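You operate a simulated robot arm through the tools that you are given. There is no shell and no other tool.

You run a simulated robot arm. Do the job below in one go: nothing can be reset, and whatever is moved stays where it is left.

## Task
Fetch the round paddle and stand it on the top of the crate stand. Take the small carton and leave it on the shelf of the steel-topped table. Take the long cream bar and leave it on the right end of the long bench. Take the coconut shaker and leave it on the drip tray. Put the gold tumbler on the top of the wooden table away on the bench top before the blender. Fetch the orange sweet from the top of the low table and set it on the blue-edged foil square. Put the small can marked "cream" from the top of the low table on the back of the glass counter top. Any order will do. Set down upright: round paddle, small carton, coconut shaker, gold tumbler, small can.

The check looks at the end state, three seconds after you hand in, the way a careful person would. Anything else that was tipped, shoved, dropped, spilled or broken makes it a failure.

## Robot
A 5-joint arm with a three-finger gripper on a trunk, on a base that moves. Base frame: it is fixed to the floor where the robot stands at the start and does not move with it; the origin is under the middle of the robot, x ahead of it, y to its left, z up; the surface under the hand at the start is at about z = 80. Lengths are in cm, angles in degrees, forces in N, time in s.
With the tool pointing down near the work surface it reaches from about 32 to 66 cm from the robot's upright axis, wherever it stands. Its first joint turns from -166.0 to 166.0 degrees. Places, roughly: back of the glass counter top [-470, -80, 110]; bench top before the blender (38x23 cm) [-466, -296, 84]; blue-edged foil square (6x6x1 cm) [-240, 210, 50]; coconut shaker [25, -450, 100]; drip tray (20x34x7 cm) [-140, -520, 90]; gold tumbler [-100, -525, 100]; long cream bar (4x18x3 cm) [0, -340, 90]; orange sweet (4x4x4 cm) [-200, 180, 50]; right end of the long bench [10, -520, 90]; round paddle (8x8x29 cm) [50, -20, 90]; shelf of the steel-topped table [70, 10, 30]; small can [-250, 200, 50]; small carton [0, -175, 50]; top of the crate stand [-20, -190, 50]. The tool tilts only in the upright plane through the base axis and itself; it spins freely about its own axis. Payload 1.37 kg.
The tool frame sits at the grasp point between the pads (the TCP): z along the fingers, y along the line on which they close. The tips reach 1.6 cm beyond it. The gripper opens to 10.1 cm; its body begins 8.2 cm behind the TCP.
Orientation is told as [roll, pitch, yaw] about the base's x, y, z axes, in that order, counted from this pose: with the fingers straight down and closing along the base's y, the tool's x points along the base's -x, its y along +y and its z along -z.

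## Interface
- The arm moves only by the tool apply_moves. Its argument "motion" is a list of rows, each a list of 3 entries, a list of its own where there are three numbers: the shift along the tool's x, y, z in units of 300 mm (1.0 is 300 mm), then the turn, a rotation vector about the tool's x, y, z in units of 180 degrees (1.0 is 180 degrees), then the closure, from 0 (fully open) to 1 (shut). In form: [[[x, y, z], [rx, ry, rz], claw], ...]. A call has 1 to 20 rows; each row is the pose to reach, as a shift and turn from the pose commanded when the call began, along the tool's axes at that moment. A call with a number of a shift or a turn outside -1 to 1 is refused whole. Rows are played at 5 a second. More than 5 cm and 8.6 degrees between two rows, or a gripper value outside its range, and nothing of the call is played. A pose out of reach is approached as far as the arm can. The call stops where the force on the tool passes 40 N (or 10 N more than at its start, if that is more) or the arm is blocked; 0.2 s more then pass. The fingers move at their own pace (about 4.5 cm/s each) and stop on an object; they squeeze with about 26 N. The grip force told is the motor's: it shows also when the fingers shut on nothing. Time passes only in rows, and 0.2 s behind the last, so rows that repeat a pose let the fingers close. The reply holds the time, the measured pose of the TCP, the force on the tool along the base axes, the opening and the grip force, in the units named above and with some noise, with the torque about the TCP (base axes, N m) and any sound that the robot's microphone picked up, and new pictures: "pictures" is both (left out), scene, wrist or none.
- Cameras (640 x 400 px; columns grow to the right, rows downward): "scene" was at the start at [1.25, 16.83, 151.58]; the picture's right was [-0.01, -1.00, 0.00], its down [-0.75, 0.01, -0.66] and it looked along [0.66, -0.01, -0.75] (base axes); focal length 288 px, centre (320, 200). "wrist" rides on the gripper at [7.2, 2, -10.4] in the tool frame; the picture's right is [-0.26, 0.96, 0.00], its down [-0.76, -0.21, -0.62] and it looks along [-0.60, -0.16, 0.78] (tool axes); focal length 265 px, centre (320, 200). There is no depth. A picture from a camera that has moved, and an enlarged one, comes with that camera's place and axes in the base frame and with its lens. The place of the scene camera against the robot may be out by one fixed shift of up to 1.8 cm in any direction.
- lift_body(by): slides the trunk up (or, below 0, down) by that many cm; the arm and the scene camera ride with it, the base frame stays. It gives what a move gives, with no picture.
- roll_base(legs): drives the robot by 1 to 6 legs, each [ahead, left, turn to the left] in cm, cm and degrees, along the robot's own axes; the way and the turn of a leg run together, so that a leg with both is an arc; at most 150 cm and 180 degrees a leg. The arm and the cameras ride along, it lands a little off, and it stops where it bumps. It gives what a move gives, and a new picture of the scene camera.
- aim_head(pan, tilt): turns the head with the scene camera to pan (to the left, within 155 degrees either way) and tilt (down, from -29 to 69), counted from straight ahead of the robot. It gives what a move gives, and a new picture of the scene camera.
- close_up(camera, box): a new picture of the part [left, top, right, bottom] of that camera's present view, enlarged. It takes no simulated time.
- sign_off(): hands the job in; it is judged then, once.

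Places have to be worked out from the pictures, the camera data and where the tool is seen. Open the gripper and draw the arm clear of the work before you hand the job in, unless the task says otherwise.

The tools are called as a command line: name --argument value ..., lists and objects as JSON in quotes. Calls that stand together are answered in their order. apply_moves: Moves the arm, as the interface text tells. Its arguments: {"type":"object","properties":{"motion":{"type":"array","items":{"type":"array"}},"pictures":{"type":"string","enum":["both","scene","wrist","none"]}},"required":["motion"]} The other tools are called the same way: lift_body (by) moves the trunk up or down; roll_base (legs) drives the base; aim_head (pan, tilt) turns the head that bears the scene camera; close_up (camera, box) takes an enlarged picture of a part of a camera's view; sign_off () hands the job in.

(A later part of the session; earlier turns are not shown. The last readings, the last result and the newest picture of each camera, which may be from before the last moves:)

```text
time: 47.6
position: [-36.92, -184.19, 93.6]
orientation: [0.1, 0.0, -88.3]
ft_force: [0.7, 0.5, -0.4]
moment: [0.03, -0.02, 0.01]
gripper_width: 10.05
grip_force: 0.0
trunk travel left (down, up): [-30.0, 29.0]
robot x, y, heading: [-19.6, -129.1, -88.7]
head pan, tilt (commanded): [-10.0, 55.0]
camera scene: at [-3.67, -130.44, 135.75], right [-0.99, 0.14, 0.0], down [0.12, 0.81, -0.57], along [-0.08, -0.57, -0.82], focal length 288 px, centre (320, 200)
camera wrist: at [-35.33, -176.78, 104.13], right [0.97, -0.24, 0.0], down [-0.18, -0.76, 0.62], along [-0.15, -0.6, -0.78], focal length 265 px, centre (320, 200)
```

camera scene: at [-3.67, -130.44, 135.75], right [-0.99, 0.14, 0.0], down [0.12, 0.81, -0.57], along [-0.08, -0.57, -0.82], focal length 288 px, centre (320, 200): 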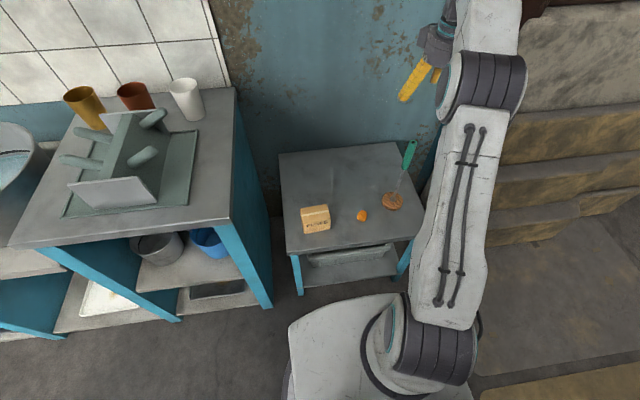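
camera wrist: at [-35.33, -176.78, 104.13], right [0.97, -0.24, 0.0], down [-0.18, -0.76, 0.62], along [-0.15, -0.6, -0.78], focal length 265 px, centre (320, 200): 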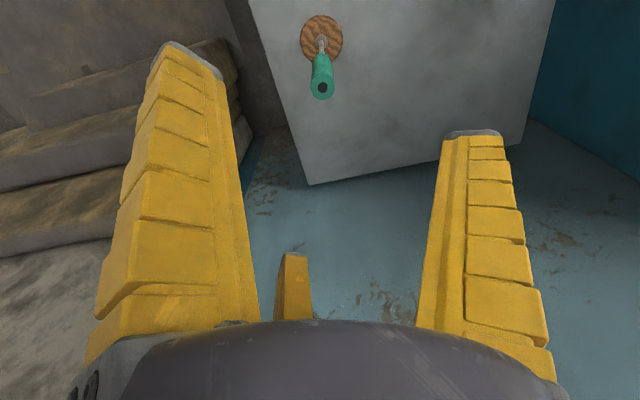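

The paddle stands upright and clear. I move the hand left and back to view the carton with the wrist camera.

apply_moves --motion '[[[0.063, 0.135, 0], [0, 0, 0], 0], [[0.125, 0.27, 0], [0, 0, 0], 0], [[0.188, 0.406, 0], [0, 0, 0], 0], [[0.25, 0.541, 0], [0, 0, 0], 0], [[0.313, 0.676, 0], [0, 0, 0], 0], [[0.375, 0.812, 0], [0, 0, 0], 0], [[0.438, 0.947, 0], [0, 0, 0], 0], [[0.438, 0.947, 0], [0, 0, 0], 0]]' --pictures "both"

```text
time: 49.4
position: [-8.92, -170.02, 93.63]
orientation: [0.0, -0.1, -88.2]
ft_force: [-0.6, 0.4, 0.3]
moment: [0.0, 0.01, -0.04]
gripper_width: 10.1
grip_force: 0.1
trunk travel left (down, up): [-30.0, 29.0]
robot x, y, heading: [-19.1, -129.24, -88.2]
head pan, tilt (commanded): [-10.0, 55.0]
camera scene: at [-3.64, -130.43, 135.74], right [-0.99, 0.14, 0.0], down [0.12, 0.81, -0.57], along [-0.08, -0.57, -0.82], focal length 288 px, centre (320, 200)
camera wrist: at [-7.14, -162.66, 104.22], right [0.97, -0.24, 0.0], down [-0.18, -0.76, 0.62], along [-0.15, -0.6, -0.78], focal length 265 px, centre (320, 200)
```

scene: 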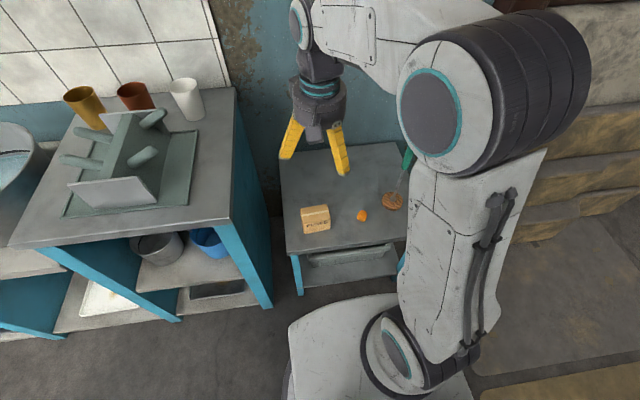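
wrist: 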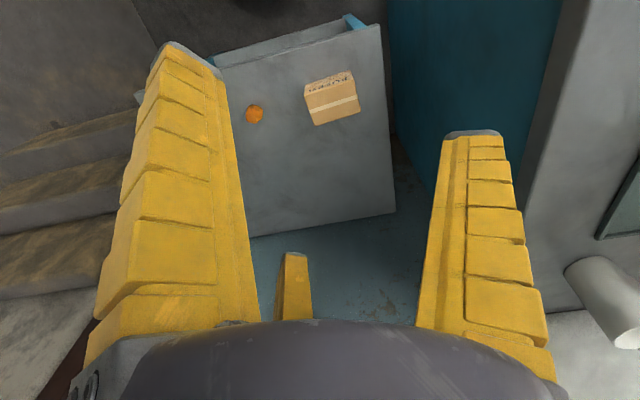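

close_up --camera "wrist" --box '[230, 50, 400, 160]'

close_up --camera "scene" --box '[280, 180, 420, 260]'

```text
3.64 times, centred on (315, 105) of wrist
camera zoom: at [-7.14, -162.66, 104.22], right [0.97, -0.24, 0.0], down [-0.18, -0.76, 0.62], along [-0.15, -0.6, -0.78], focal length 965 px, centre (338, 546)
```

zoom: 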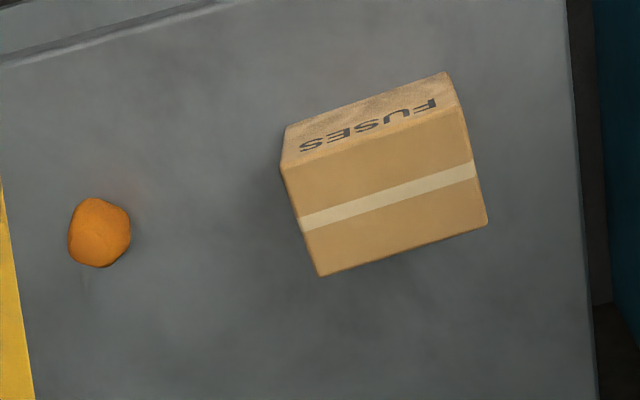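

```text
4.57 times, centred on (350, 220) of scene
camera zoom: at [-3.64, -130.43, 135.74], right [-0.99, 0.14, 0.0], down [0.12, 0.81, -0.57], along [-0.08, -0.57, -0.82], focal length 1317 px, centre (183, 109)
```

zoom: 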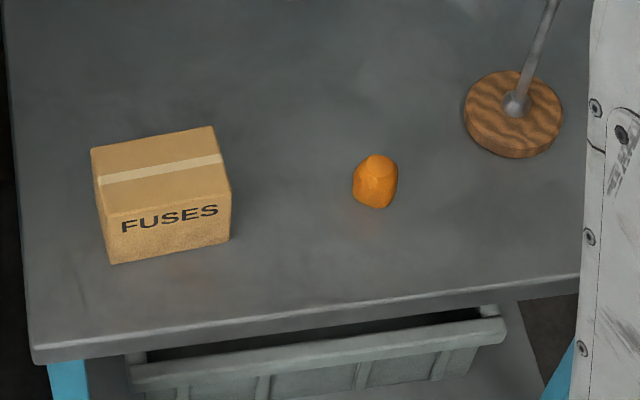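

The wrist view gives the carton as about 8.7 × 5.6 × 7 cm, centred near (-8.8, -178.4), turned about 4°. I spin the hand a quarter turn so one finger faces the wide front face, and hover above it to re-measure.

apply_moves --motion '[[[-0.027, 0, 0.049], [0, 0, -0.0427], 0], [[-0.054, 0, 0.098], [0, 0, -0.0855], 0], [[-0.081, 0, 0.147], [0, 0, -0.1282], 0], [[-0.108, 0, 0.196], [0, 0, -0.1709], 0], [[-0.135, 0, 0.245], [0, 0, -0.2137], 0], [[-0.162, 0, 0.294], [0, 0, -0.2564], 0], [[-0.188, 0, 0.342], [0, 0, -0.2991], 0], [[-0.215, 0, 0.391], [0, 0, -0.3419], 0], [[-0.242, 0, 0.44], [0, 0, -0.3846], 0], [[-0.269, 0, 0.489], [0, 0, -0.4273], 0], [[-0.296, 0, 0.538], [0, 0, -0.4701], 0], [[-0.323, -0.003, 0.587], [0, 0, -0.5128], 0], [[-0.323, -0.003, 0.587], [0, 0, -0.5128], 0]]' --pictures "both"

```text
time: 52.2
position: [-8.8, -179.82, 76.09]
orientation: [0.0, 0.1, 4.1]
ft_force: [1.5, -0.2, 0.2]
moment: [0.03, -0.01, 0.02]
gripper_width: 10.07
grip_force: 0.0
trunk travel left (down, up): [-30.0, 29.0]
robot x, y, heading: [-19.32, -129.21, -88.1]
head pan, tilt (commanded): [-10.0, 55.0]
camera scene: at [-3.66, -130.46, 135.75], right [-0.99, 0.14, 0.0], down [0.12, 0.81, -0.57], along [-0.08, -0.57, -0.82], focal length 288 px, centre (320, 200)
camera wrist: at [-16.11, -178.22, 86.66], right [0.19, 0.98, 0.0], down [0.77, -0.15, 0.62], along [0.61, -0.12, -0.78], focal length 265 px, centre (320, 200)
```

scene: 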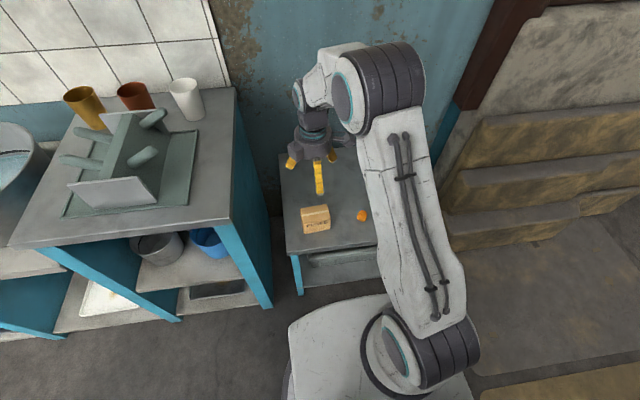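
wrist: 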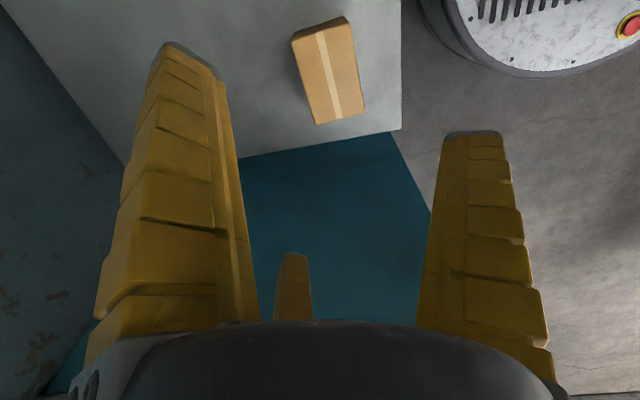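

close_up --camera "wrist" --box '[270, 0, 410, 140]'

```text
2.86 times, centred on (340, 70) of wrist
camera zoom: at [-16.11, -178.22, 86.66], right [0.19, 0.98, 0.0], down [0.77, -0.15, 0.62], along [0.61, -0.12, -0.78], focal length 758 px, centre (263, 571)
```

zoom: 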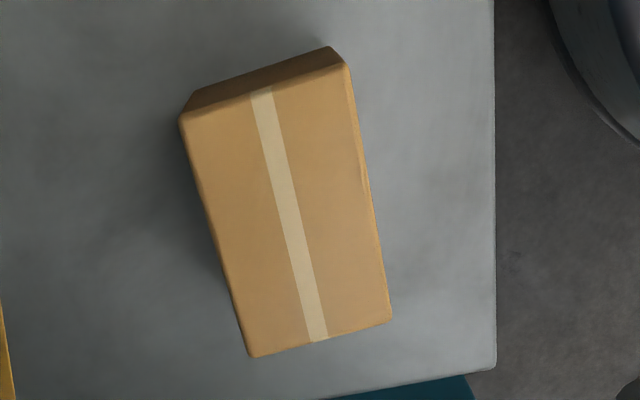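

Second view agrees: centre (-8.66, -178.56), yaw 4.2°, top z ≈ 57. I shift slightly and descend to just above the carton top to check finger clearance.

apply_moves --motion '[[[-0.0077, -0.0086, 0.13], [0, 0, 0], 0], [[-0.0077, -0.0086, 0.26], [0, 0, 0], 0], [[-0.0077, -0.0086, 0.39], [0, 0, 0], 0], [[-0.0077, -0.0086, 0.53], [0, 0, 0], 0], [[-0.0077, -0.0086, 0.53], [0, 0, 0], 0]]' --pictures "both"

close_up --camera "scene" --box '[270, 120, 400, 260]'

```text
time: 53.4
position: [-8.39, -180.27, 60.18]
orientation: [0.1, -0.1, 3.9]
ft_force: [-0.2, -0.4, 0.4]
moment: [0.01, -0.02, -0.03]
gripper_width: 10.08
grip_force: 0.1
trunk travel left (down, up): [-30.0, 29.0]
robot x, y, heading: [-19.74, -129.39, -88.4]
head pan, tilt (commanded): [-10.0, 55.0]
camera scene: at [-3.66, -130.48, 135.75], right [-0.99, 0.14, 0.0], down [0.12, 0.81, -0.57], along [-0.08, -0.57, -0.82], focal length 288 px, centre (320, 200)
camera wrist: at [-15.68, -178.67, 70.7], right [0.2, 0.98, 0.0], down [0.77, -0.15, 0.62], along [0.61, -0.12, -0.78], focal length 265 px, centre (320, 200)
```

scene: 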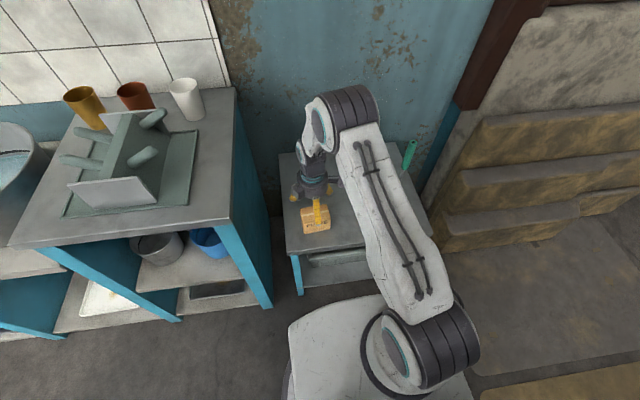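
wrist: 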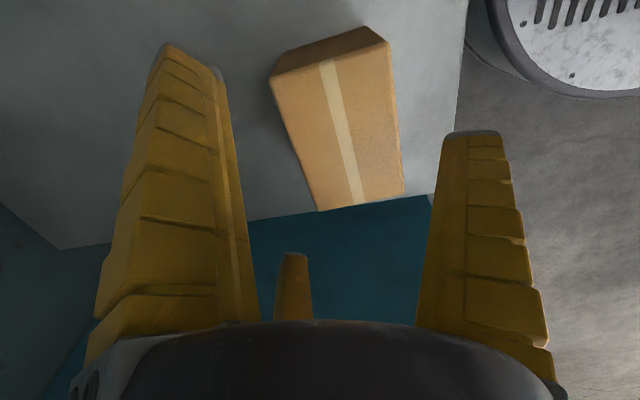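

```text
2.86 times, centred on (335, 190) of scene
camera zoom: at [-3.66, -130.48, 135.75], right [-0.99, 0.14, 0.0], down [0.12, 0.81, -0.57], along [-0.08, -0.57, -0.82], focal length 823 px, centre (277, 229)
```

zoom: 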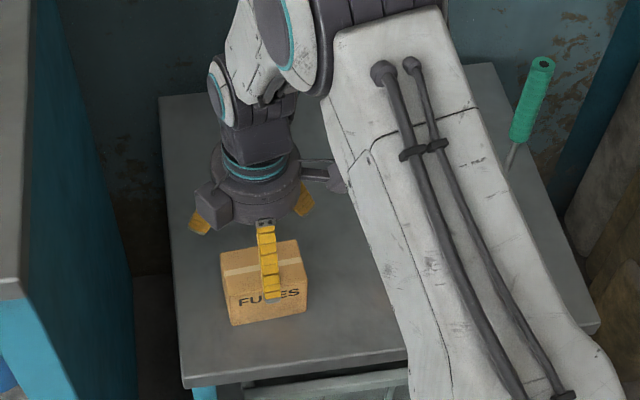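

In the tool frame the carton spans x -4.05…4.57 and y -1.1…4.5, inside the open fingers (about 0.5 cm margin each). I centre a touch, descend to z ≈ 54.3 and close.

apply_moves --motion '[[[0.008, 0.003, 0], [0, 0, 0], 0], [[0.008, 0.003, 0.05], [0, 0, 0], 0], [[0.008, 0.003, 0.1], [0, 0, 0], 0], [[0.008, 0.003, 0.15], [0, 0, 0], 0], [[0.008, 0.003, 0.197], [0, 0, 0], 0], [[0.008, 0.003, 0.197], [0, 0, 0], 0]]' --pictures "wrist"

```text
time: 54.8
position: [-8.78, -180.01, 54.16]
orientation: [0.0, 0.1, 3.9]
ft_force: [0.5, 0.1, 0.2]
moment: [-0.03, -0.01, 0.01]
gripper_width: 10.03
grip_force: 0.1
trunk travel left (down, up): [-30.0, 29.0]
robot x, y, heading: [-19.31, -129.01, -88.3]
head pan, tilt (commanded): [-10.0, 55.0]
camera wrist: at [-16.14, -178.48, 64.76], right [0.2, 0.98, 0.0], down [0.77, -0.15, 0.62], along [0.61, -0.12, -0.78], focal length 265 px, centre (320, 200)
```

wrist: 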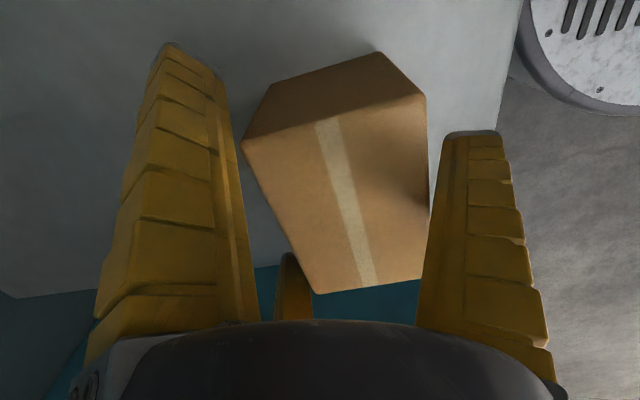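

The carton sits between the three fingers with no contact force. I close the grip.

apply_moves --motion '[[[0, 0, 0], [0, 0, 0], 1], [[0, 0, 0], [0, 0, 0], 1], [[0, 0, 0], [0, 0, 0], 1], [[0, 0, 0], [0, 0, 0], 1], [[0, 0, 0], [0, 0, 0], 1]]' --pictures "wrist"

```text
time: 56.0
position: [-8.76, -179.99, 54.23]
orientation: [0.0, 0.0, 4.0]
ft_force: [0.8, 1.6, 0.9]
moment: [-0.01, -0.07, 0.06]
gripper_width: 8.98
grip_force: 25.6
trunk travel left (down, up): [-30.0, 29.0]
robot x, y, heading: [-19.67, -129.23, -88.3]
head pan, tilt (commanded): [-10.0, 55.0]
camera wrist: at [-16.14, -178.45, 64.79], right [0.2, 0.98, 0.0], down [0.77, -0.15, 0.62], along [0.61, -0.12, -0.78], focal length 265 px, centre (320, 200)
```

wrist: 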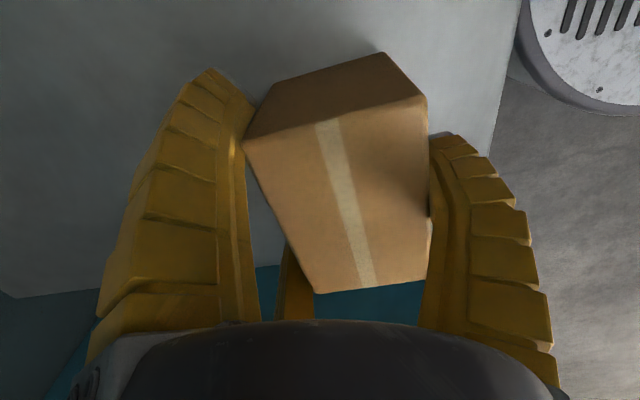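

The chuck grip settled at width 9.0 with 25.6 N. I lift and check weight and posture.

apply_moves --motion '[[[0, 0, -0.03], [0, 0, 0], 1], [[0, 0, -0.1], [0, 0, 0], 1], [[0, 0, -0.2], [0, 0, 0], 1], [[0, 0, -0.3], [0, 0, 0], 1], [[0, 0, -0.4], [0, 0, 0], 1], [[0, 0, -0.4], [0, 0, 0], 1]]' --pictures "both"

```text
time: 57.4
position: [-8.81, -179.92, 66.27]
orientation: [0.0, 0.0, 4.0]
ft_force: [0.5, -0.4, 0.1]
moment: [0.04, -0.02, -0.04]
gripper_width: 0.01
grip_force: 25.9
trunk travel left (down, up): [-30.0, 29.0]
robot x, y, heading: [-19.58, -129.1, -88.1]
head pan, tilt (commanded): [-10.0, 55.0]
camera scene: at [-3.67, -130.44, 135.75], right [-0.99, 0.14, 0.0], down [0.12, 0.81, -0.57], along [-0.08, -0.57, -0.82], focal length 288 px, centre (320, 200)
camera wrist: at [-16.17, -178.34, 76.84], right [0.2, 0.98, 0.0], down [0.77, -0.15, 0.62], along [0.61, -0.12, -0.78], focal length 265 px, centre (320, 200)
```

scene: 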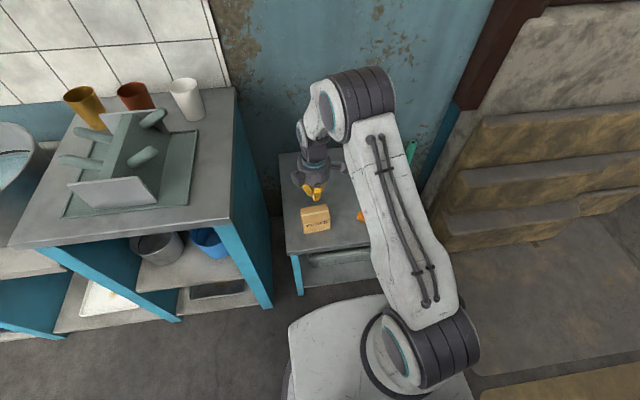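
wrist: 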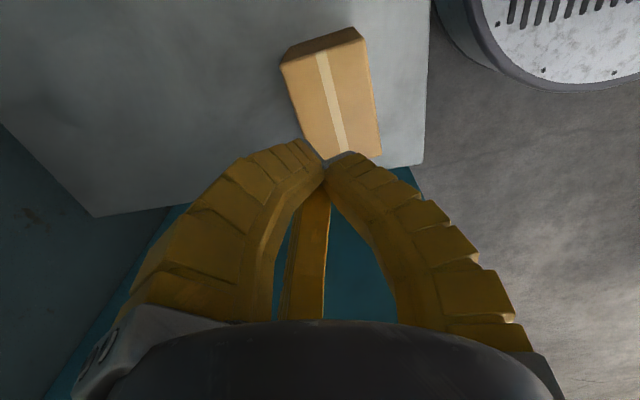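

The fingers slipped off the carton during the lift; it still stands on the stand. I'll check its present position closely before another try.

close_up --camera "wrist" --box '[260, 10, 420, 170]'

close_up --camera "scene" --box '[280, 120, 400, 250]'

```text
2.50 times, centred on (340, 90) of wrist
camera zoom: at [-16.17, -178.34, 76.84], right [0.2, 0.98, 0.0], down [0.77, -0.15, 0.62], along [0.61, -0.12, -0.78], focal length 664 px, centre (270, 475)
```

zoom: 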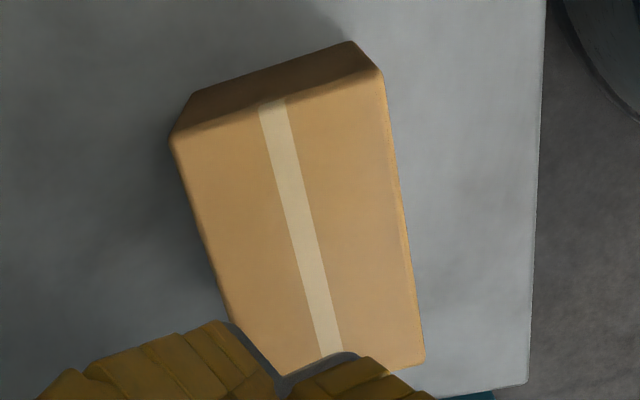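

```text
3.08 times, centred on (340, 185) of scene
camera zoom: at [-3.67, -130.44, 135.75], right [-0.99, 0.14, 0.0], down [0.12, 0.81, -0.57], along [-0.08, -0.57, -0.82], focal length 887 px, centre (258, 246)
```

zoom: 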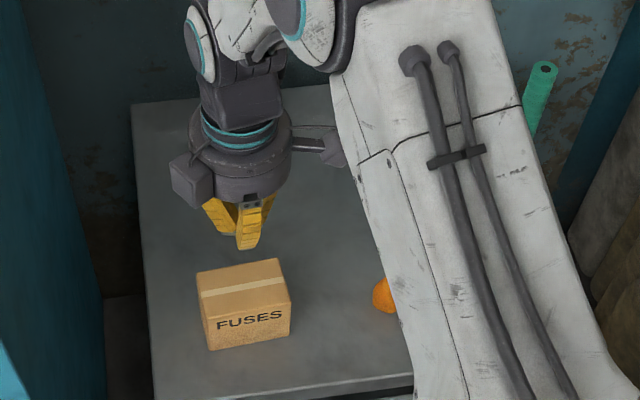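

The carton has not moved (centre ≈ (-8.7, -178.5)). The corner grip was poor, so I turn the hand back so two fingers pinch the wide faces and the third faces the narrow end, which also leaves over 1 cm clearance.

apply_moves --motion '[[[0, 0, -0.03], [0, 0, 0], 0], [[-0.002, 0.004, -0.03], [0, 0, 0.0416], 0], [[-0.004, 0.008, -0.03], [0, 0, 0.0832], 0], [[-0.006, 0.011, -0.03], [0, 0, 0.1248], 0], [[-0.008, 0.015, -0.03], [0, 0, 0.1663], 0], [[-0.01, 0.019, -0.03], [0, 0, 0.2079], 0], [[-0.012, 0.023, -0.03], [0, 0, 0.2495], 0], [[-0.015, 0.026, -0.03], [0, 0, 0.2911], 0], [[-0.017, 0.03, -0.03], [0, 0, 0.3327], 0], [[-0.019, 0.034, -0.03], [0, 0, 0.3743], 0], [[-0.021, 0.038, -0.03], [0, 0, 0.4158], 0], [[-0.023, 0.041, -0.03], [0, 0, 0.4574], 0], [[-0.025, 0.045, -0.03], [0, 0, 0.499], 0], [[-0.025, 0.045, -0.03], [0, 0, 0.499], 0]]' --pictures "wrist"

```text
time: 60.4
position: [-8.13, -178.6, 67.11]
orientation: [0.0, 0.1, -85.9]
ft_force: [0.2, -0.5, 0.6]
moment: [0.03, 0.0, 0.0]
gripper_width: 10.06
grip_force: 0.0
trunk travel left (down, up): [-30.0, 29.0]
robot x, y, heading: [-19.47, -129.39, -88.2]
head pan, tilt (commanded): [-10.0, 55.0]
camera wrist: at [-6.75, -171.21, 77.66], right [0.98, -0.19, 0.0], down [-0.15, -0.77, 0.62], along [-0.12, -0.61, -0.78], focal length 265 px, centre (320, 200)
```

wrist: 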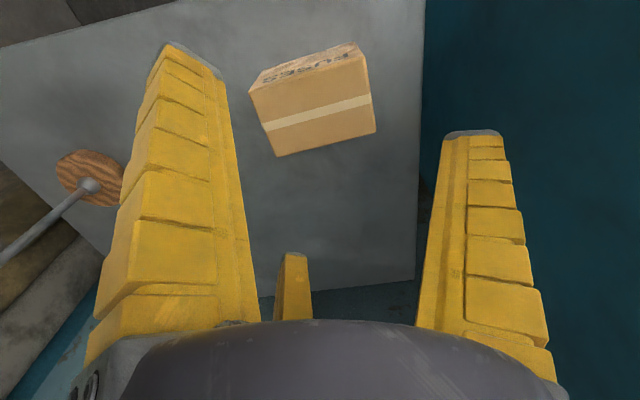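

Carton in tool frame: x -2.8…2.9, y -4.5…4.1, nicely inside. I descend to z ≈ 55.3 and close.

apply_moves --motion '[[[0, 0.01, 0.1], [0, 0, 0], 0], [[0, 0.01, 0.2], [0, 0, 0], 0], [[0, 0.01, 0.3], [0, 0, 0], 0], [[0, 0.01, 0.393], [0, 0, 0], 0], [[0, 0.01, 0.393], [0, 0, 0], 0], [[0, 0.01, 0.393], [0, 0, 0], 1], [[0, 0.01, 0.393], [0, 0, 0], 1], [[0, 0.01, 0.393], [0, 0, 0], 1], [[0, 0.01, 0.393], [0, 0, 0], 1], [[0, 0.01, 0.393], [0, 0, 0], 1], [[0, 0.01, 0.393], [0, 0, 0], 1]]' --pictures "wrist"

close_up --camera "scene" --box '[270, 120, 400, 260]'

```text
time: 62.8
position: [-8.05, -178.57, 55.17]
orientation: [0.1, 0.0, -85.7]
ft_force: [0.0, 0.3, 0.4]
moment: [-0.02, 0.0, 0.03]
gripper_width: 7.2
grip_force: 26.0
trunk travel left (down, up): [-30.0, 29.0]
robot x, y, heading: [-19.4, -129.2, -88.5]
head pan, tilt (commanded): [-10.0, 55.0]
camera wrist: at [-6.57, -171.18, 65.8], right [0.98, -0.19, 0.0], down [-0.15, -0.77, 0.62], along [-0.12, -0.61, -0.78], focal length 265 px, centre (320, 200)
```

wrist: 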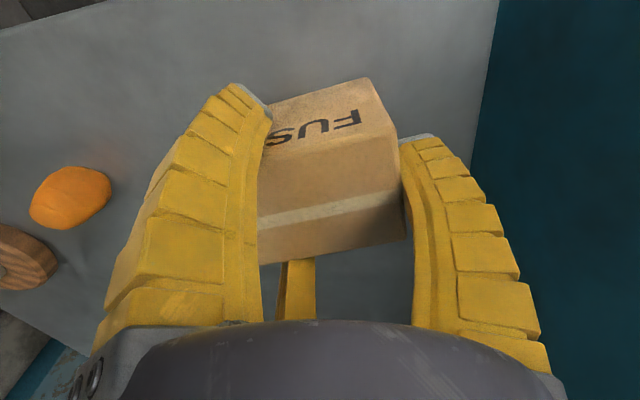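

```text
2.86 times, centred on (335, 190) of scene
camera zoom: at [-3.66, -130.46, 135.75], right [-0.99, 0.14, 0.0], down [0.12, 0.81, -0.57], along [-0.08, -0.57, -0.82], focal length 823 px, centre (277, 229)
```

zoom: 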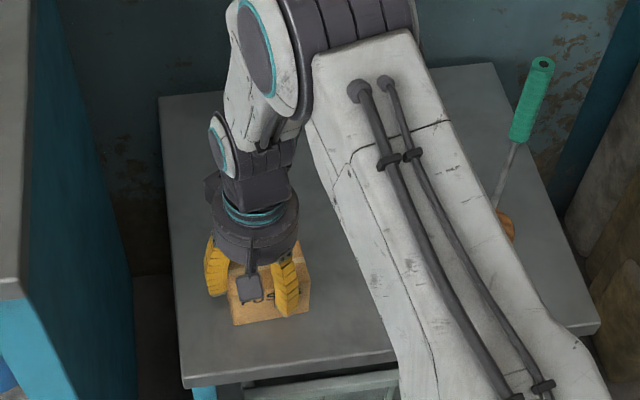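

Width 7.2 with 26 N: the two fingers press on the wide faces, the third on the narrow end. I lift slowly by 2 cm and check.

apply_moves --motion '[[[0, 0, -0.015], [0, 0, 0], 1], [[0, 0, -0.03], [0, 0, 0], 1], [[0, 0, -0.05], [0, 0, 0], 1], [[0, 0, -0.07], [0, 0, 0], 1], [[0, 0, -0.07], [0, 0, 0], 1]]' --pictures "wrist"

close_up --camera "scene" --box '[270, 120, 400, 260]'

```text
time: 64.0
position: [-7.82, -178.58, 57.48]
orientation: [0.0, 0.0, -85.8]
ft_force: [0.2, 0.0, -1.8]
moment: [-0.03, 0.01, -0.01]
gripper_width: 7.2
grip_force: 26.4
trunk travel left (down, up): [-30.0, 29.0]
robot x, y, heading: [-19.43, -129.5, -88.2]
head pan, tilt (commanded): [-10.0, 55.0]
camera wrist: at [-6.44, -171.07, 68.07], right [0.98, -0.19, 0.0], down [-0.15, -0.77, 0.62], along [-0.12, -0.61, -0.78], focal length 265 px, centre (320, 200)
```

wrist: 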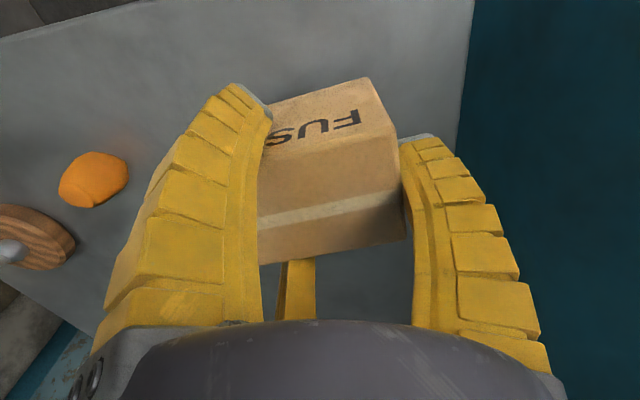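

```text
2.86 times, centred on (335, 190) of scene
camera zoom: at [-3.66, -130.46, 135.75], right [-0.99, 0.14, 0.0], down [0.12, 0.81, -0.57], along [-0.08, -0.57, -0.82], focal length 823 px, centre (277, 229)
```

zoom: 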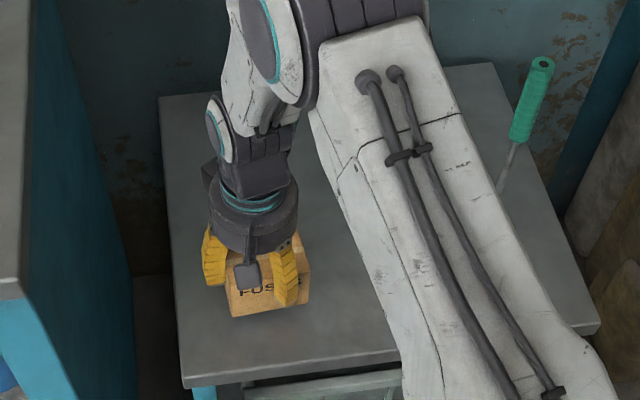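

The carton is held (about 2 N), bottom 5.2 cm below the TCP. I raise it well above the stand, draw it toward the robot, then back the base away.

apply_moves --motion '[[[0, 0, -0.12], [0, 0, 0], 1], [[0, 0, -0.24], [0, 0, 0], 1], [[0, 0, -0.36], [0, 0, 0], 1], [[0, 0, -0.48], [0, 0, 0], 1], [[0, 0, -0.6], [0, 0, 0], 1], [[0.1, 0, -0.65], [0, 0, 0], 1], [[0.2, 0, -0.65], [0, 0, 0], 1], [[0.3, 0, -0.65], [0, 0, 0], 1], [[0.3, 0, -0.65], [0, 0, 0], 1]]' --pictures "wrist"

roll_base --legs '[[-70, 0, 0]]'

```text
time: 66.0
position: [-8.46, -169.48, 76.97]
orientation: [0.0, 0.1, -85.8]
ft_force: [-0.4, 0.2, -2.0]
moment: [0.01, 0.02, -0.02]
gripper_width: 7.21
grip_force: 25.9
trunk travel left (down, up): [-30.0, 29.0]
robot x, y, heading: [-19.41, -129.52, -88.1]
head pan, tilt (commanded): [-10.0, 55.0]
camera wrist: at [-7.09, -162.02, 87.57], right [0.98, -0.19, 0.0], down [-0.15, -0.77, 0.62], along [-0.12, -0.61, -0.78], focal length 265 px, centre (320, 200)
```

wrist: 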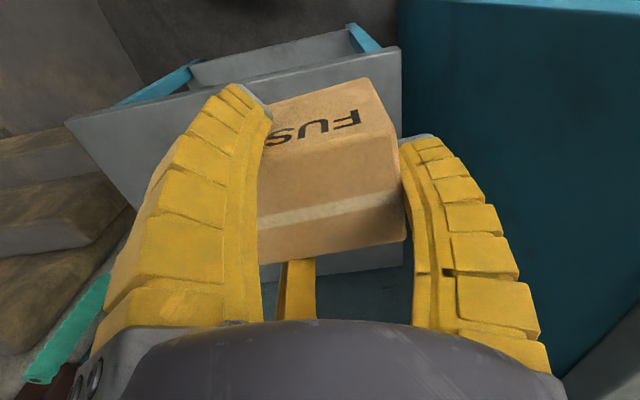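

```text
time: 69.8
position: [-10.72, -100.01, 76.87]
orientation: [0.0, -0.1, -86.6]
ft_force: [0.7, -0.7, -2.1]
moment: [0.01, -0.01, 0.01]
gripper_width: 7.17
grip_force: 26.1
trunk travel left (down, up): [-30.0, 29.0]
robot x, y, heading: [-20.95, -59.5, -89.0]
head pan, tilt (commanded): [-10.0, 55.0]
camera scene: at [-5.33, -61.11, 135.75], right [-0.99, 0.16, 0.0], down [0.13, 0.81, -0.57], along [-0.09, -0.57, -0.82], focal length 288 px, centre (320, 200)
```

scene: 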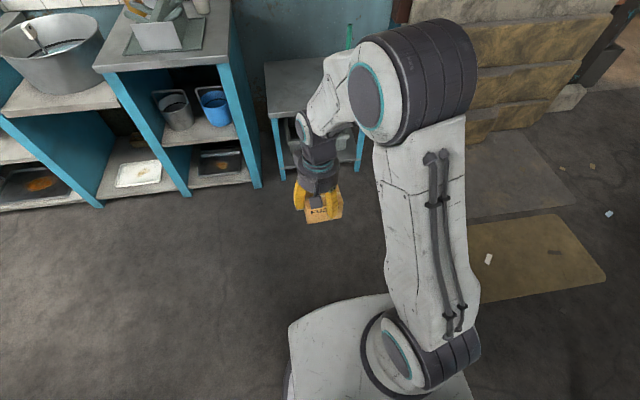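

Clear of the stand. I turn left to face the steel-topped table, back off slightly, and strafe left toward the free left part of its shelf.

roll_base --legs '[[0, 0, 89], [-12, 0, 0], [0, 96, 0]]'

aim_head --pan 0 --tilt 45

```text
time: 79.3
position: [9.23, 44.39, 76.97]
orientation: [0.0, 0.0, 1.9]
ft_force: [0.5, -0.3, -1.4]
moment: [0.02, 0.02, 0.02]
gripper_width: 7.11
grip_force: 26.4
trunk travel left (down, up): [-30.0, 29.0]
robot x, y, heading: [-31.18, 35.4, -0.5]
head pan, tilt (commanded): [-10.0, 55.0]
camera scene: at [-30.7, 50.75, 135.75], right [-0.18, -0.98, 0.0], down [-0.81, 0.15, -0.57], along [0.56, -0.1, -0.82], focal length 288 px, centre (320, 200)
```

scene: 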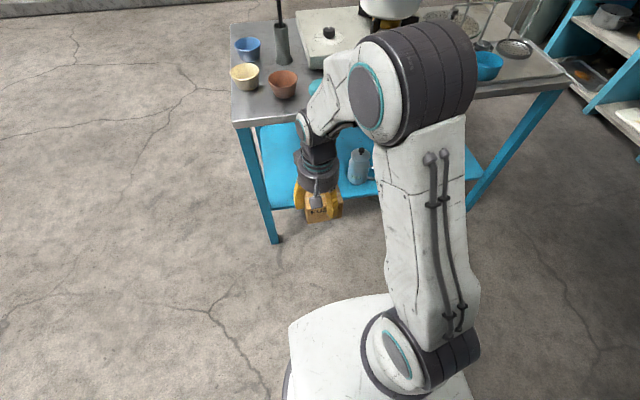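

```text
time: 80.0
position: [9.26, 44.32, 76.98]
orientation: [0.0, 0.0, 1.9]
ft_force: [-0.2, 0.2, -1.7]
moment: [-0.01, -0.01, 0.01]
gripper_width: 7.14
grip_force: 25.7
trunk travel left (down, up): [-30.0, 29.0]
robot x, y, heading: [-31.67, 35.17, -0.6]
head pan, tilt (commanded): [0.0, 45.0]
camera scene: at [-29.66, 51.98, 137.08], right [-0.01, -1.0, 0.0], down [-0.71, 0.01, -0.71], along [0.71, -0.01, -0.71], focal length 288 px, centre (320, 200)
```

scene: 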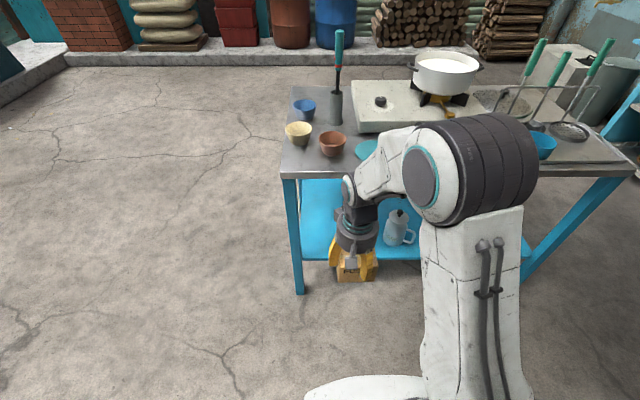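

The left front leg is at y ≈ 61 and the nearest mug at y ≈ 17, so y ≈ 40 on the shelf is free; shelf front edge ≈ x 40, table edge ≈ x 36. I lower the trunk fully here and move the base into place.

lift_body --by -30

roll_base --legs '[[13, 3, 0.5]]'

aim_head --pan 0 --tilt 35

```text
time: 83.0
position: [9.27, 44.45, 46.96]
orientation: [-0.1, 0.0, 1.9]
ft_force: [-0.2, -0.4, -1.9]
moment: [0.02, -0.03, 0.01]
gripper_width: 7.12
grip_force: 25.9
trunk travel left (down, up): [0.0, 59.0]
robot x, y, heading: [-31.28, 35.14, -0.4]
head pan, tilt (commanded): [0.0, 45.0]
```

```text
time: 84.3
position: [22.01, 47.68, 47.1]
orientation: [-0.1, 0.1, 2.4]
ft_force: [-0.6, 0.8, -0.8]
moment: [-0.01, 0.0, 0.02]
gripper_width: 7.13
grip_force: 25.5
trunk travel left (down, up): [0.0, 59.0]
robot x, y, heading: [-19.14, 38.11, -0.1]
head pan, tilt (commanded): [0.0, 45.0]
camera scene: at [-17.09, 54.94, 107.09], right [0.0, -1.0, 0.0], down [-0.71, 0.0, -0.71], along [0.71, 0.0, -0.71], focal length 288 px, centre (320, 200)
```

scene: 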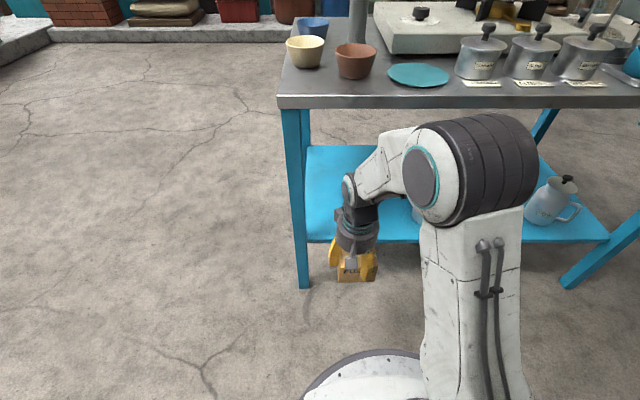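

```text
time: 85.0
position: [21.84, 47.82, 46.94]
orientation: [0.0, 0.1, 2.4]
ft_force: [0.3, 0.2, -1.0]
moment: [0.01, -0.01, 0.01]
gripper_width: 7.13
grip_force: 25.9
trunk travel left (down, up): [0.0, 59.0]
robot x, y, heading: [-18.71, 38.08, -0.3]
head pan, tilt (commanded): [0.0, 35.0]
camera scene: at [-16.42, 54.94, 108.56], right [0.0, -1.0, 0.0], down [-0.57, 0.0, -0.82], along [0.82, 0.0, -0.57], focal length 288 px, centre (320, 200)
```

scene: 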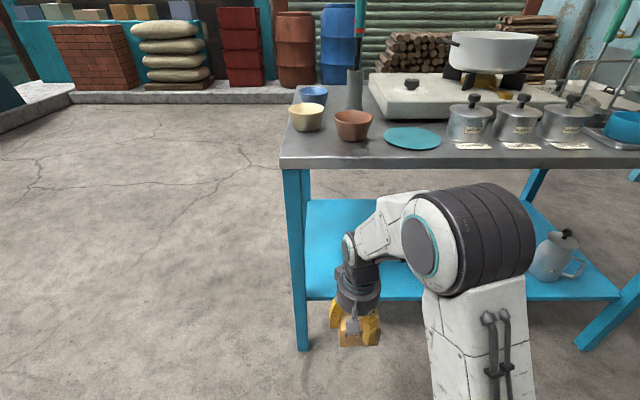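

The table top spans about z 79.5–82, and the shelf is at about z 30. I lower the carton to just above shelf height in front, line it up at y ≈ 41, and start moving it under the table.

apply_moves --motion '[[[0, -0.06, 0.1], [0, 0, 0], 1], [[0, -0.12, 0.2], [0, 0, 0], 1], [[0, -0.2, 0.28], [0, 0, 0], 1], [[-0.12, -0.215, 0.28], [0, 0, 0], 1], [[-0.26, -0.22, 0.28], [0, 0, 0], 1], [[-0.4, -0.228, 0.28], [0, 0, 0], 1], [[-0.5, -0.232, 0.28], [0, 0, 0], 1], [[-0.5, -0.232, 0.28], [0, 0, 0], 1]]' --pictures "both"

```text
time: 86.8
position: [37.38, 41.14, 38.69]
orientation: [0.0, -0.1, 2.5]
ft_force: [-0.2, -0.1, -0.9]
moment: [0.02, 0.01, 0.0]
gripper_width: 7.16
grip_force: 26.1
trunk travel left (down, up): [0.0, 59.0]
robot x, y, heading: [-18.61, 38.33, -0.3]
head pan, tilt (commanded): [0.0, 35.0]
camera scene: at [-16.41, 54.93, 108.57], right [0.0, -1.0, 0.0], down [-0.57, 0.0, -0.82], along [0.82, 0.0, -0.57], focal length 288 px, centre (320, 200)
camera wrist: at [30.05, 42.91, 49.27], right [0.22, 0.97, 0.0], down [0.77, -0.18, 0.62], along [0.6, -0.14, -0.78], focal length 265 px, centre (320, 200)
```

scene: 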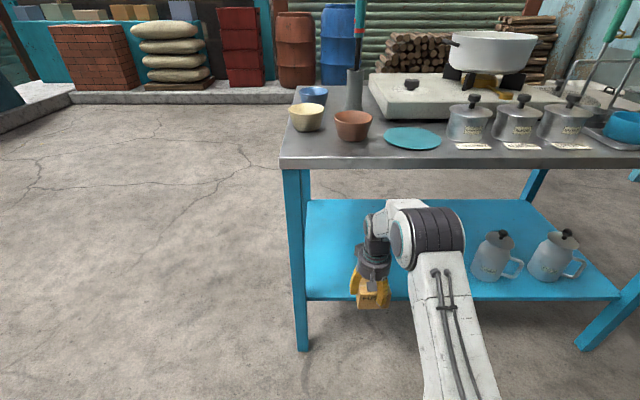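
wrist: 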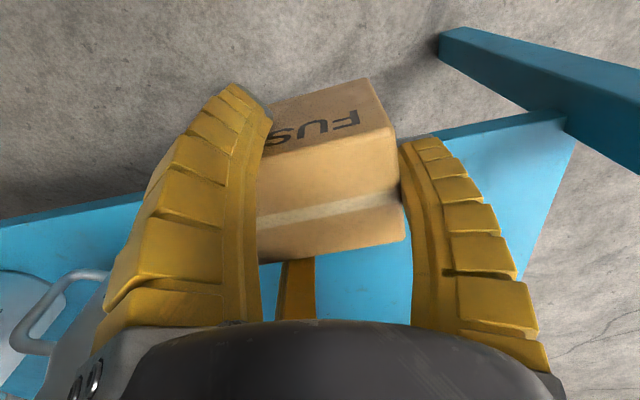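

Shelf front edge measures x ≈ 40.5. I roll the base 4 cm ahead, then push the hand in so the carton centre reaches about x = 46.5, watching for contact.

roll_base --legs '[[4, 0, 0]]'

apply_moves --motion '[[[-0.06, 0, 0], [0, 0, 0], 1], [[-0.12, 0, 0], [0, 0, 0], 1], [[-0.175, 0, 0], [0, 0, 0], 1], [[-0.175, 0, 0], [0, 0, 0], 1]]' --pictures "both"

```text
time: 87.7
position: [41.36, 41.17, 38.71]
orientation: [0.0, 0.0, 2.4]
ft_force: [0.3, 0.5, -1.4]
moment: [-0.01, -0.03, -0.02]
gripper_width: 7.12
grip_force: 25.9
trunk travel left (down, up): [0.0, 59.0]
robot x, y, heading: [-14.42, 38.06, 0.2]
head pan, tilt (commanded): [0.0, 35.0]
camera scene: at [-12.38, 54.93, 108.57], right [0.0, -1.0, 0.0], down [-0.57, 0.0, -0.82], along [0.82, 0.0, -0.57], focal length 288 px, centre (320, 200)
```

scene: 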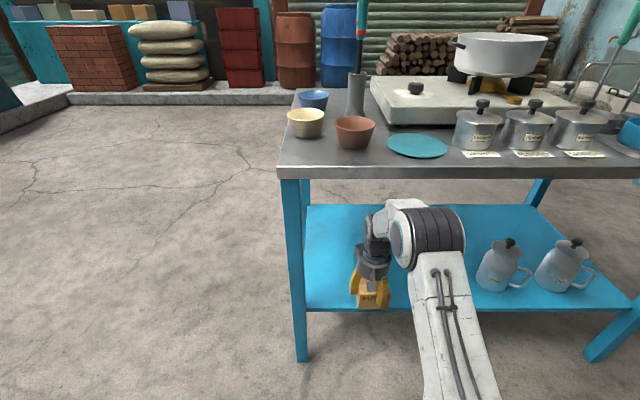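

```text
time: 88.7
position: [46.74, 41.56, 38.69]
orientation: [0.0, 0.1, 2.5]
ft_force: [0.2, -0.3, -1.3]
moment: [0.04, 0.01, -0.01]
gripper_width: 7.09
grip_force: 25.9
trunk travel left (down, up): [0.0, 59.0]
robot x, y, heading: [-14.82, 38.07, 0.1]
head pan, tilt (commanded): [0.0, 35.0]
camera scene: at [-12.37, 54.93, 108.57], right [0.0, -1.0, 0.0], down [-0.57, 0.0, -0.82], along [0.82, 0.0, -0.57], focal length 288 px, centre (320, 200)
camera wrist: at [39.41, 43.27, 49.24], right [0.22, 0.97, 0.0], down [0.77, -0.17, 0.62], along [0.6, -0.14, -0.78], focal length 265 px, centre (320, 200)
```

scene: 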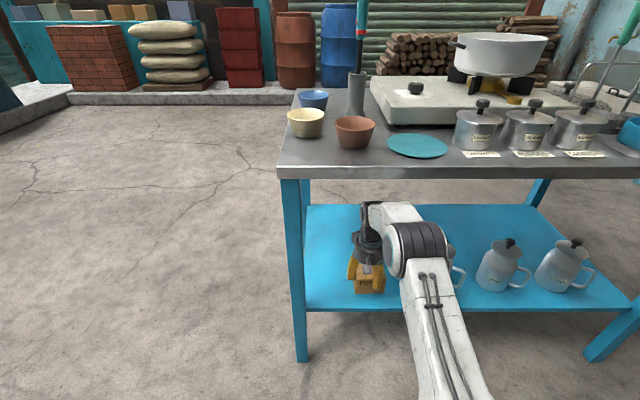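
wrist: 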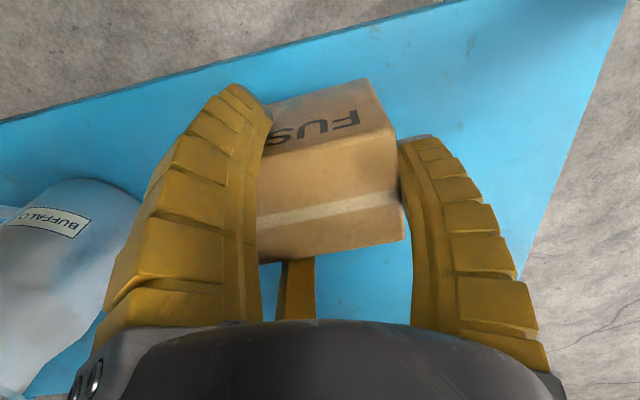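

The carton is well over the shelf, with the mug over 10 cm away. I lower it gently until the force shows contact.

apply_moves --motion '[[[0, 0, 0.04], [0, 0, 0], 1], [[0, 0, 0.075], [0, 0, 0], 1], [[0, 0, 0.085], [0, 0, 0], 1], [[0, 0, 0.095], [0, 0, 0], 1]]' --pictures "none"

apply_moves --motion '[[[0, 0, 0.01], [0, 0, 0], 1], [[0, 0, 0.02], [0, 0, 0], 1]]' --pictures "none"

```text
time: 89.7
position: [46.56, 41.4, 35.93]
orientation: [0.0, 0.1, 2.4]
ft_force: [-0.1, 0.3, -1.5]
moment: [0.03, -0.02, -0.01]
gripper_width: 7.11
grip_force: 25.9
trunk travel left (down, up): [0.0, 59.0]
robot x, y, heading: [-14.1, 38.02, -0.1]
head pan, tilt (commanded): [0.0, 35.0]
```

```text
time: 90.3
position: [46.59, 41.43, 35.22]
orientation: [0.1, 0.0, 2.5]
ft_force: [0.5, -0.6, -2.1]
moment: [0.07, 0.02, -0.03]
gripper_width: 7.12
grip_force: 26.1
trunk travel left (down, up): [0.0, 59.0]
robot x, y, heading: [-14.57, 38.28, 0.0]
head pan, tilt (commanded): [0.0, 35.0]
```

Still no contact at z = 35.2. I keep lowering in small steps.

apply_moves --motion '[[[0, 0, 0.01], [0, 0, 0], 1], [[0, 0, 0.02], [0, 0, 0], 1]]' --pictures "none"

apply_moves --motion '[[[0, 0, 0.01], [0, 0, 0], 1], [[0, 0, 0.015], [0, 0, 0], 1]]' --pictures "scene"

close_up --camera "scene" --box '[310, 190, 440, 320]'

```text
time: 90.9
position: [46.63, 41.51, 34.62]
orientation: [0.0, 0.0, 2.3]
ft_force: [-0.5, 0.0, -0.7]
moment: [0.03, -0.02, 0.04]
gripper_width: 7.11
grip_force: 25.9
trunk travel left (down, up): [0.0, 59.0]
robot x, y, heading: [-14.75, 38.16, 0.1]
head pan, tilt (commanded): [0.0, 35.0]
```

```text
time: 91.5
position: [46.63, 41.36, 34.23]
orientation: [0.0, 0.0, 2.5]
ft_force: [-1.6, 0.6, 1.1]
moment: [-0.13, -0.06, -0.07]
gripper_width: 7.12
grip_force: 25.7
trunk travel left (down, up): [0.0, 59.0]
robot x, y, heading: [-14.8, 38.2, 0.0]
head pan, tilt (commanded): [0.0, 35.0]
camera scene: at [-12.4, 54.93, 108.58], right [0.0, -1.0, 0.0], down [-0.57, 0.0, -0.82], along [0.82, 0.0, -0.57], focal length 288 px, centre (320, 200)
```

scene: 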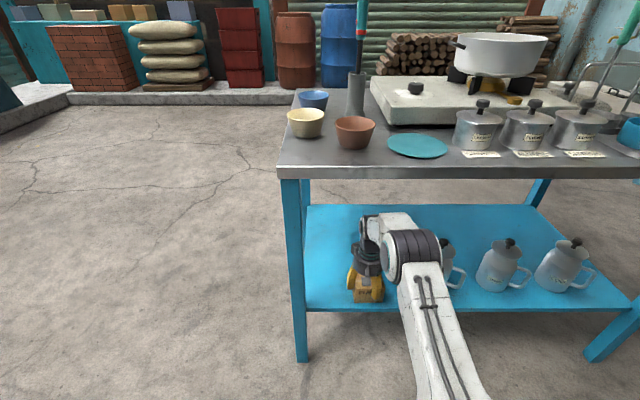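

```text
3.08 times, centred on (375, 255) of scene
camera zoom: at [-12.4, 54.93, 108.58], right [0.0, -1.0, 0.0], down [-0.57, 0.0, -0.82], along [0.82, 0.0, -0.57], focal length 887 px, centre (151, 31)
```

zoom: 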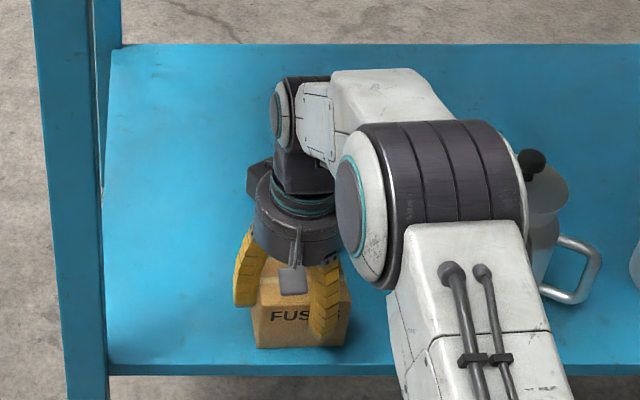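

Contact with the shelf begins (force turned positive). I open the fingers, rise 5 cm and check the carton.

apply_moves --motion '[[[0, 0, 0], [0, 0, 0], 0.6], [[0, 0, 0], [0, 0, 0], 0.3], [[0, 0, 0], [0, 0, 0], 0], [[0, 0, 0], [0, 0, 0], 0], [[0, 0, 0], [0, 0, 0], 0], [[0, 0, -0.04], [0, 0, 0], 0], [[0, 0, -0.1], [0, 0, 0], 0], [[0, 0, -0.18], [0, 0, 0], 0], [[0, 0, -0.18], [0, 0, 0], 0]]' --pictures "both"

```text
time: 93.5
position: [46.73, 41.41, 39.58]
orientation: [0.0, 0.0, 2.3]
ft_force: [0.5, 0.5, -0.6]
moment: [-0.02, 0.0, -0.02]
gripper_width: 10.07
grip_force: 0.2
trunk travel left (down, up): [0.0, 59.0]
robot x, y, heading: [-14.83, 38.52, -0.1]
head pan, tilt (commanded): [0.0, 35.0]
camera scene: at [-12.38, 54.93, 108.57], right [0.0, -1.0, 0.0], down [-0.57, 0.0, -0.82], along [0.82, 0.0, -0.57], focal length 288 px, centre (320, 200)
camera wrist: at [39.31, 43.16, 50.09], right [0.22, 0.97, 0.0], down [0.76, -0.17, 0.62], along [0.6, -0.14, -0.78], focal length 265 px, centre (320, 200)
```

scene: 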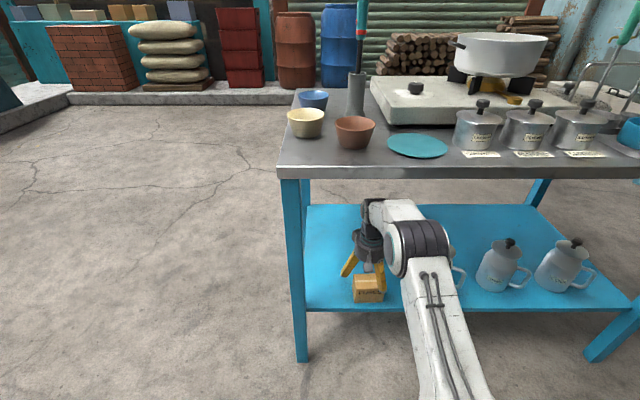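
wrist: 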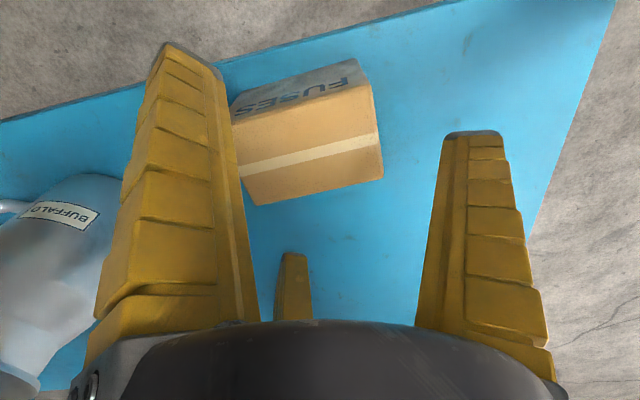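

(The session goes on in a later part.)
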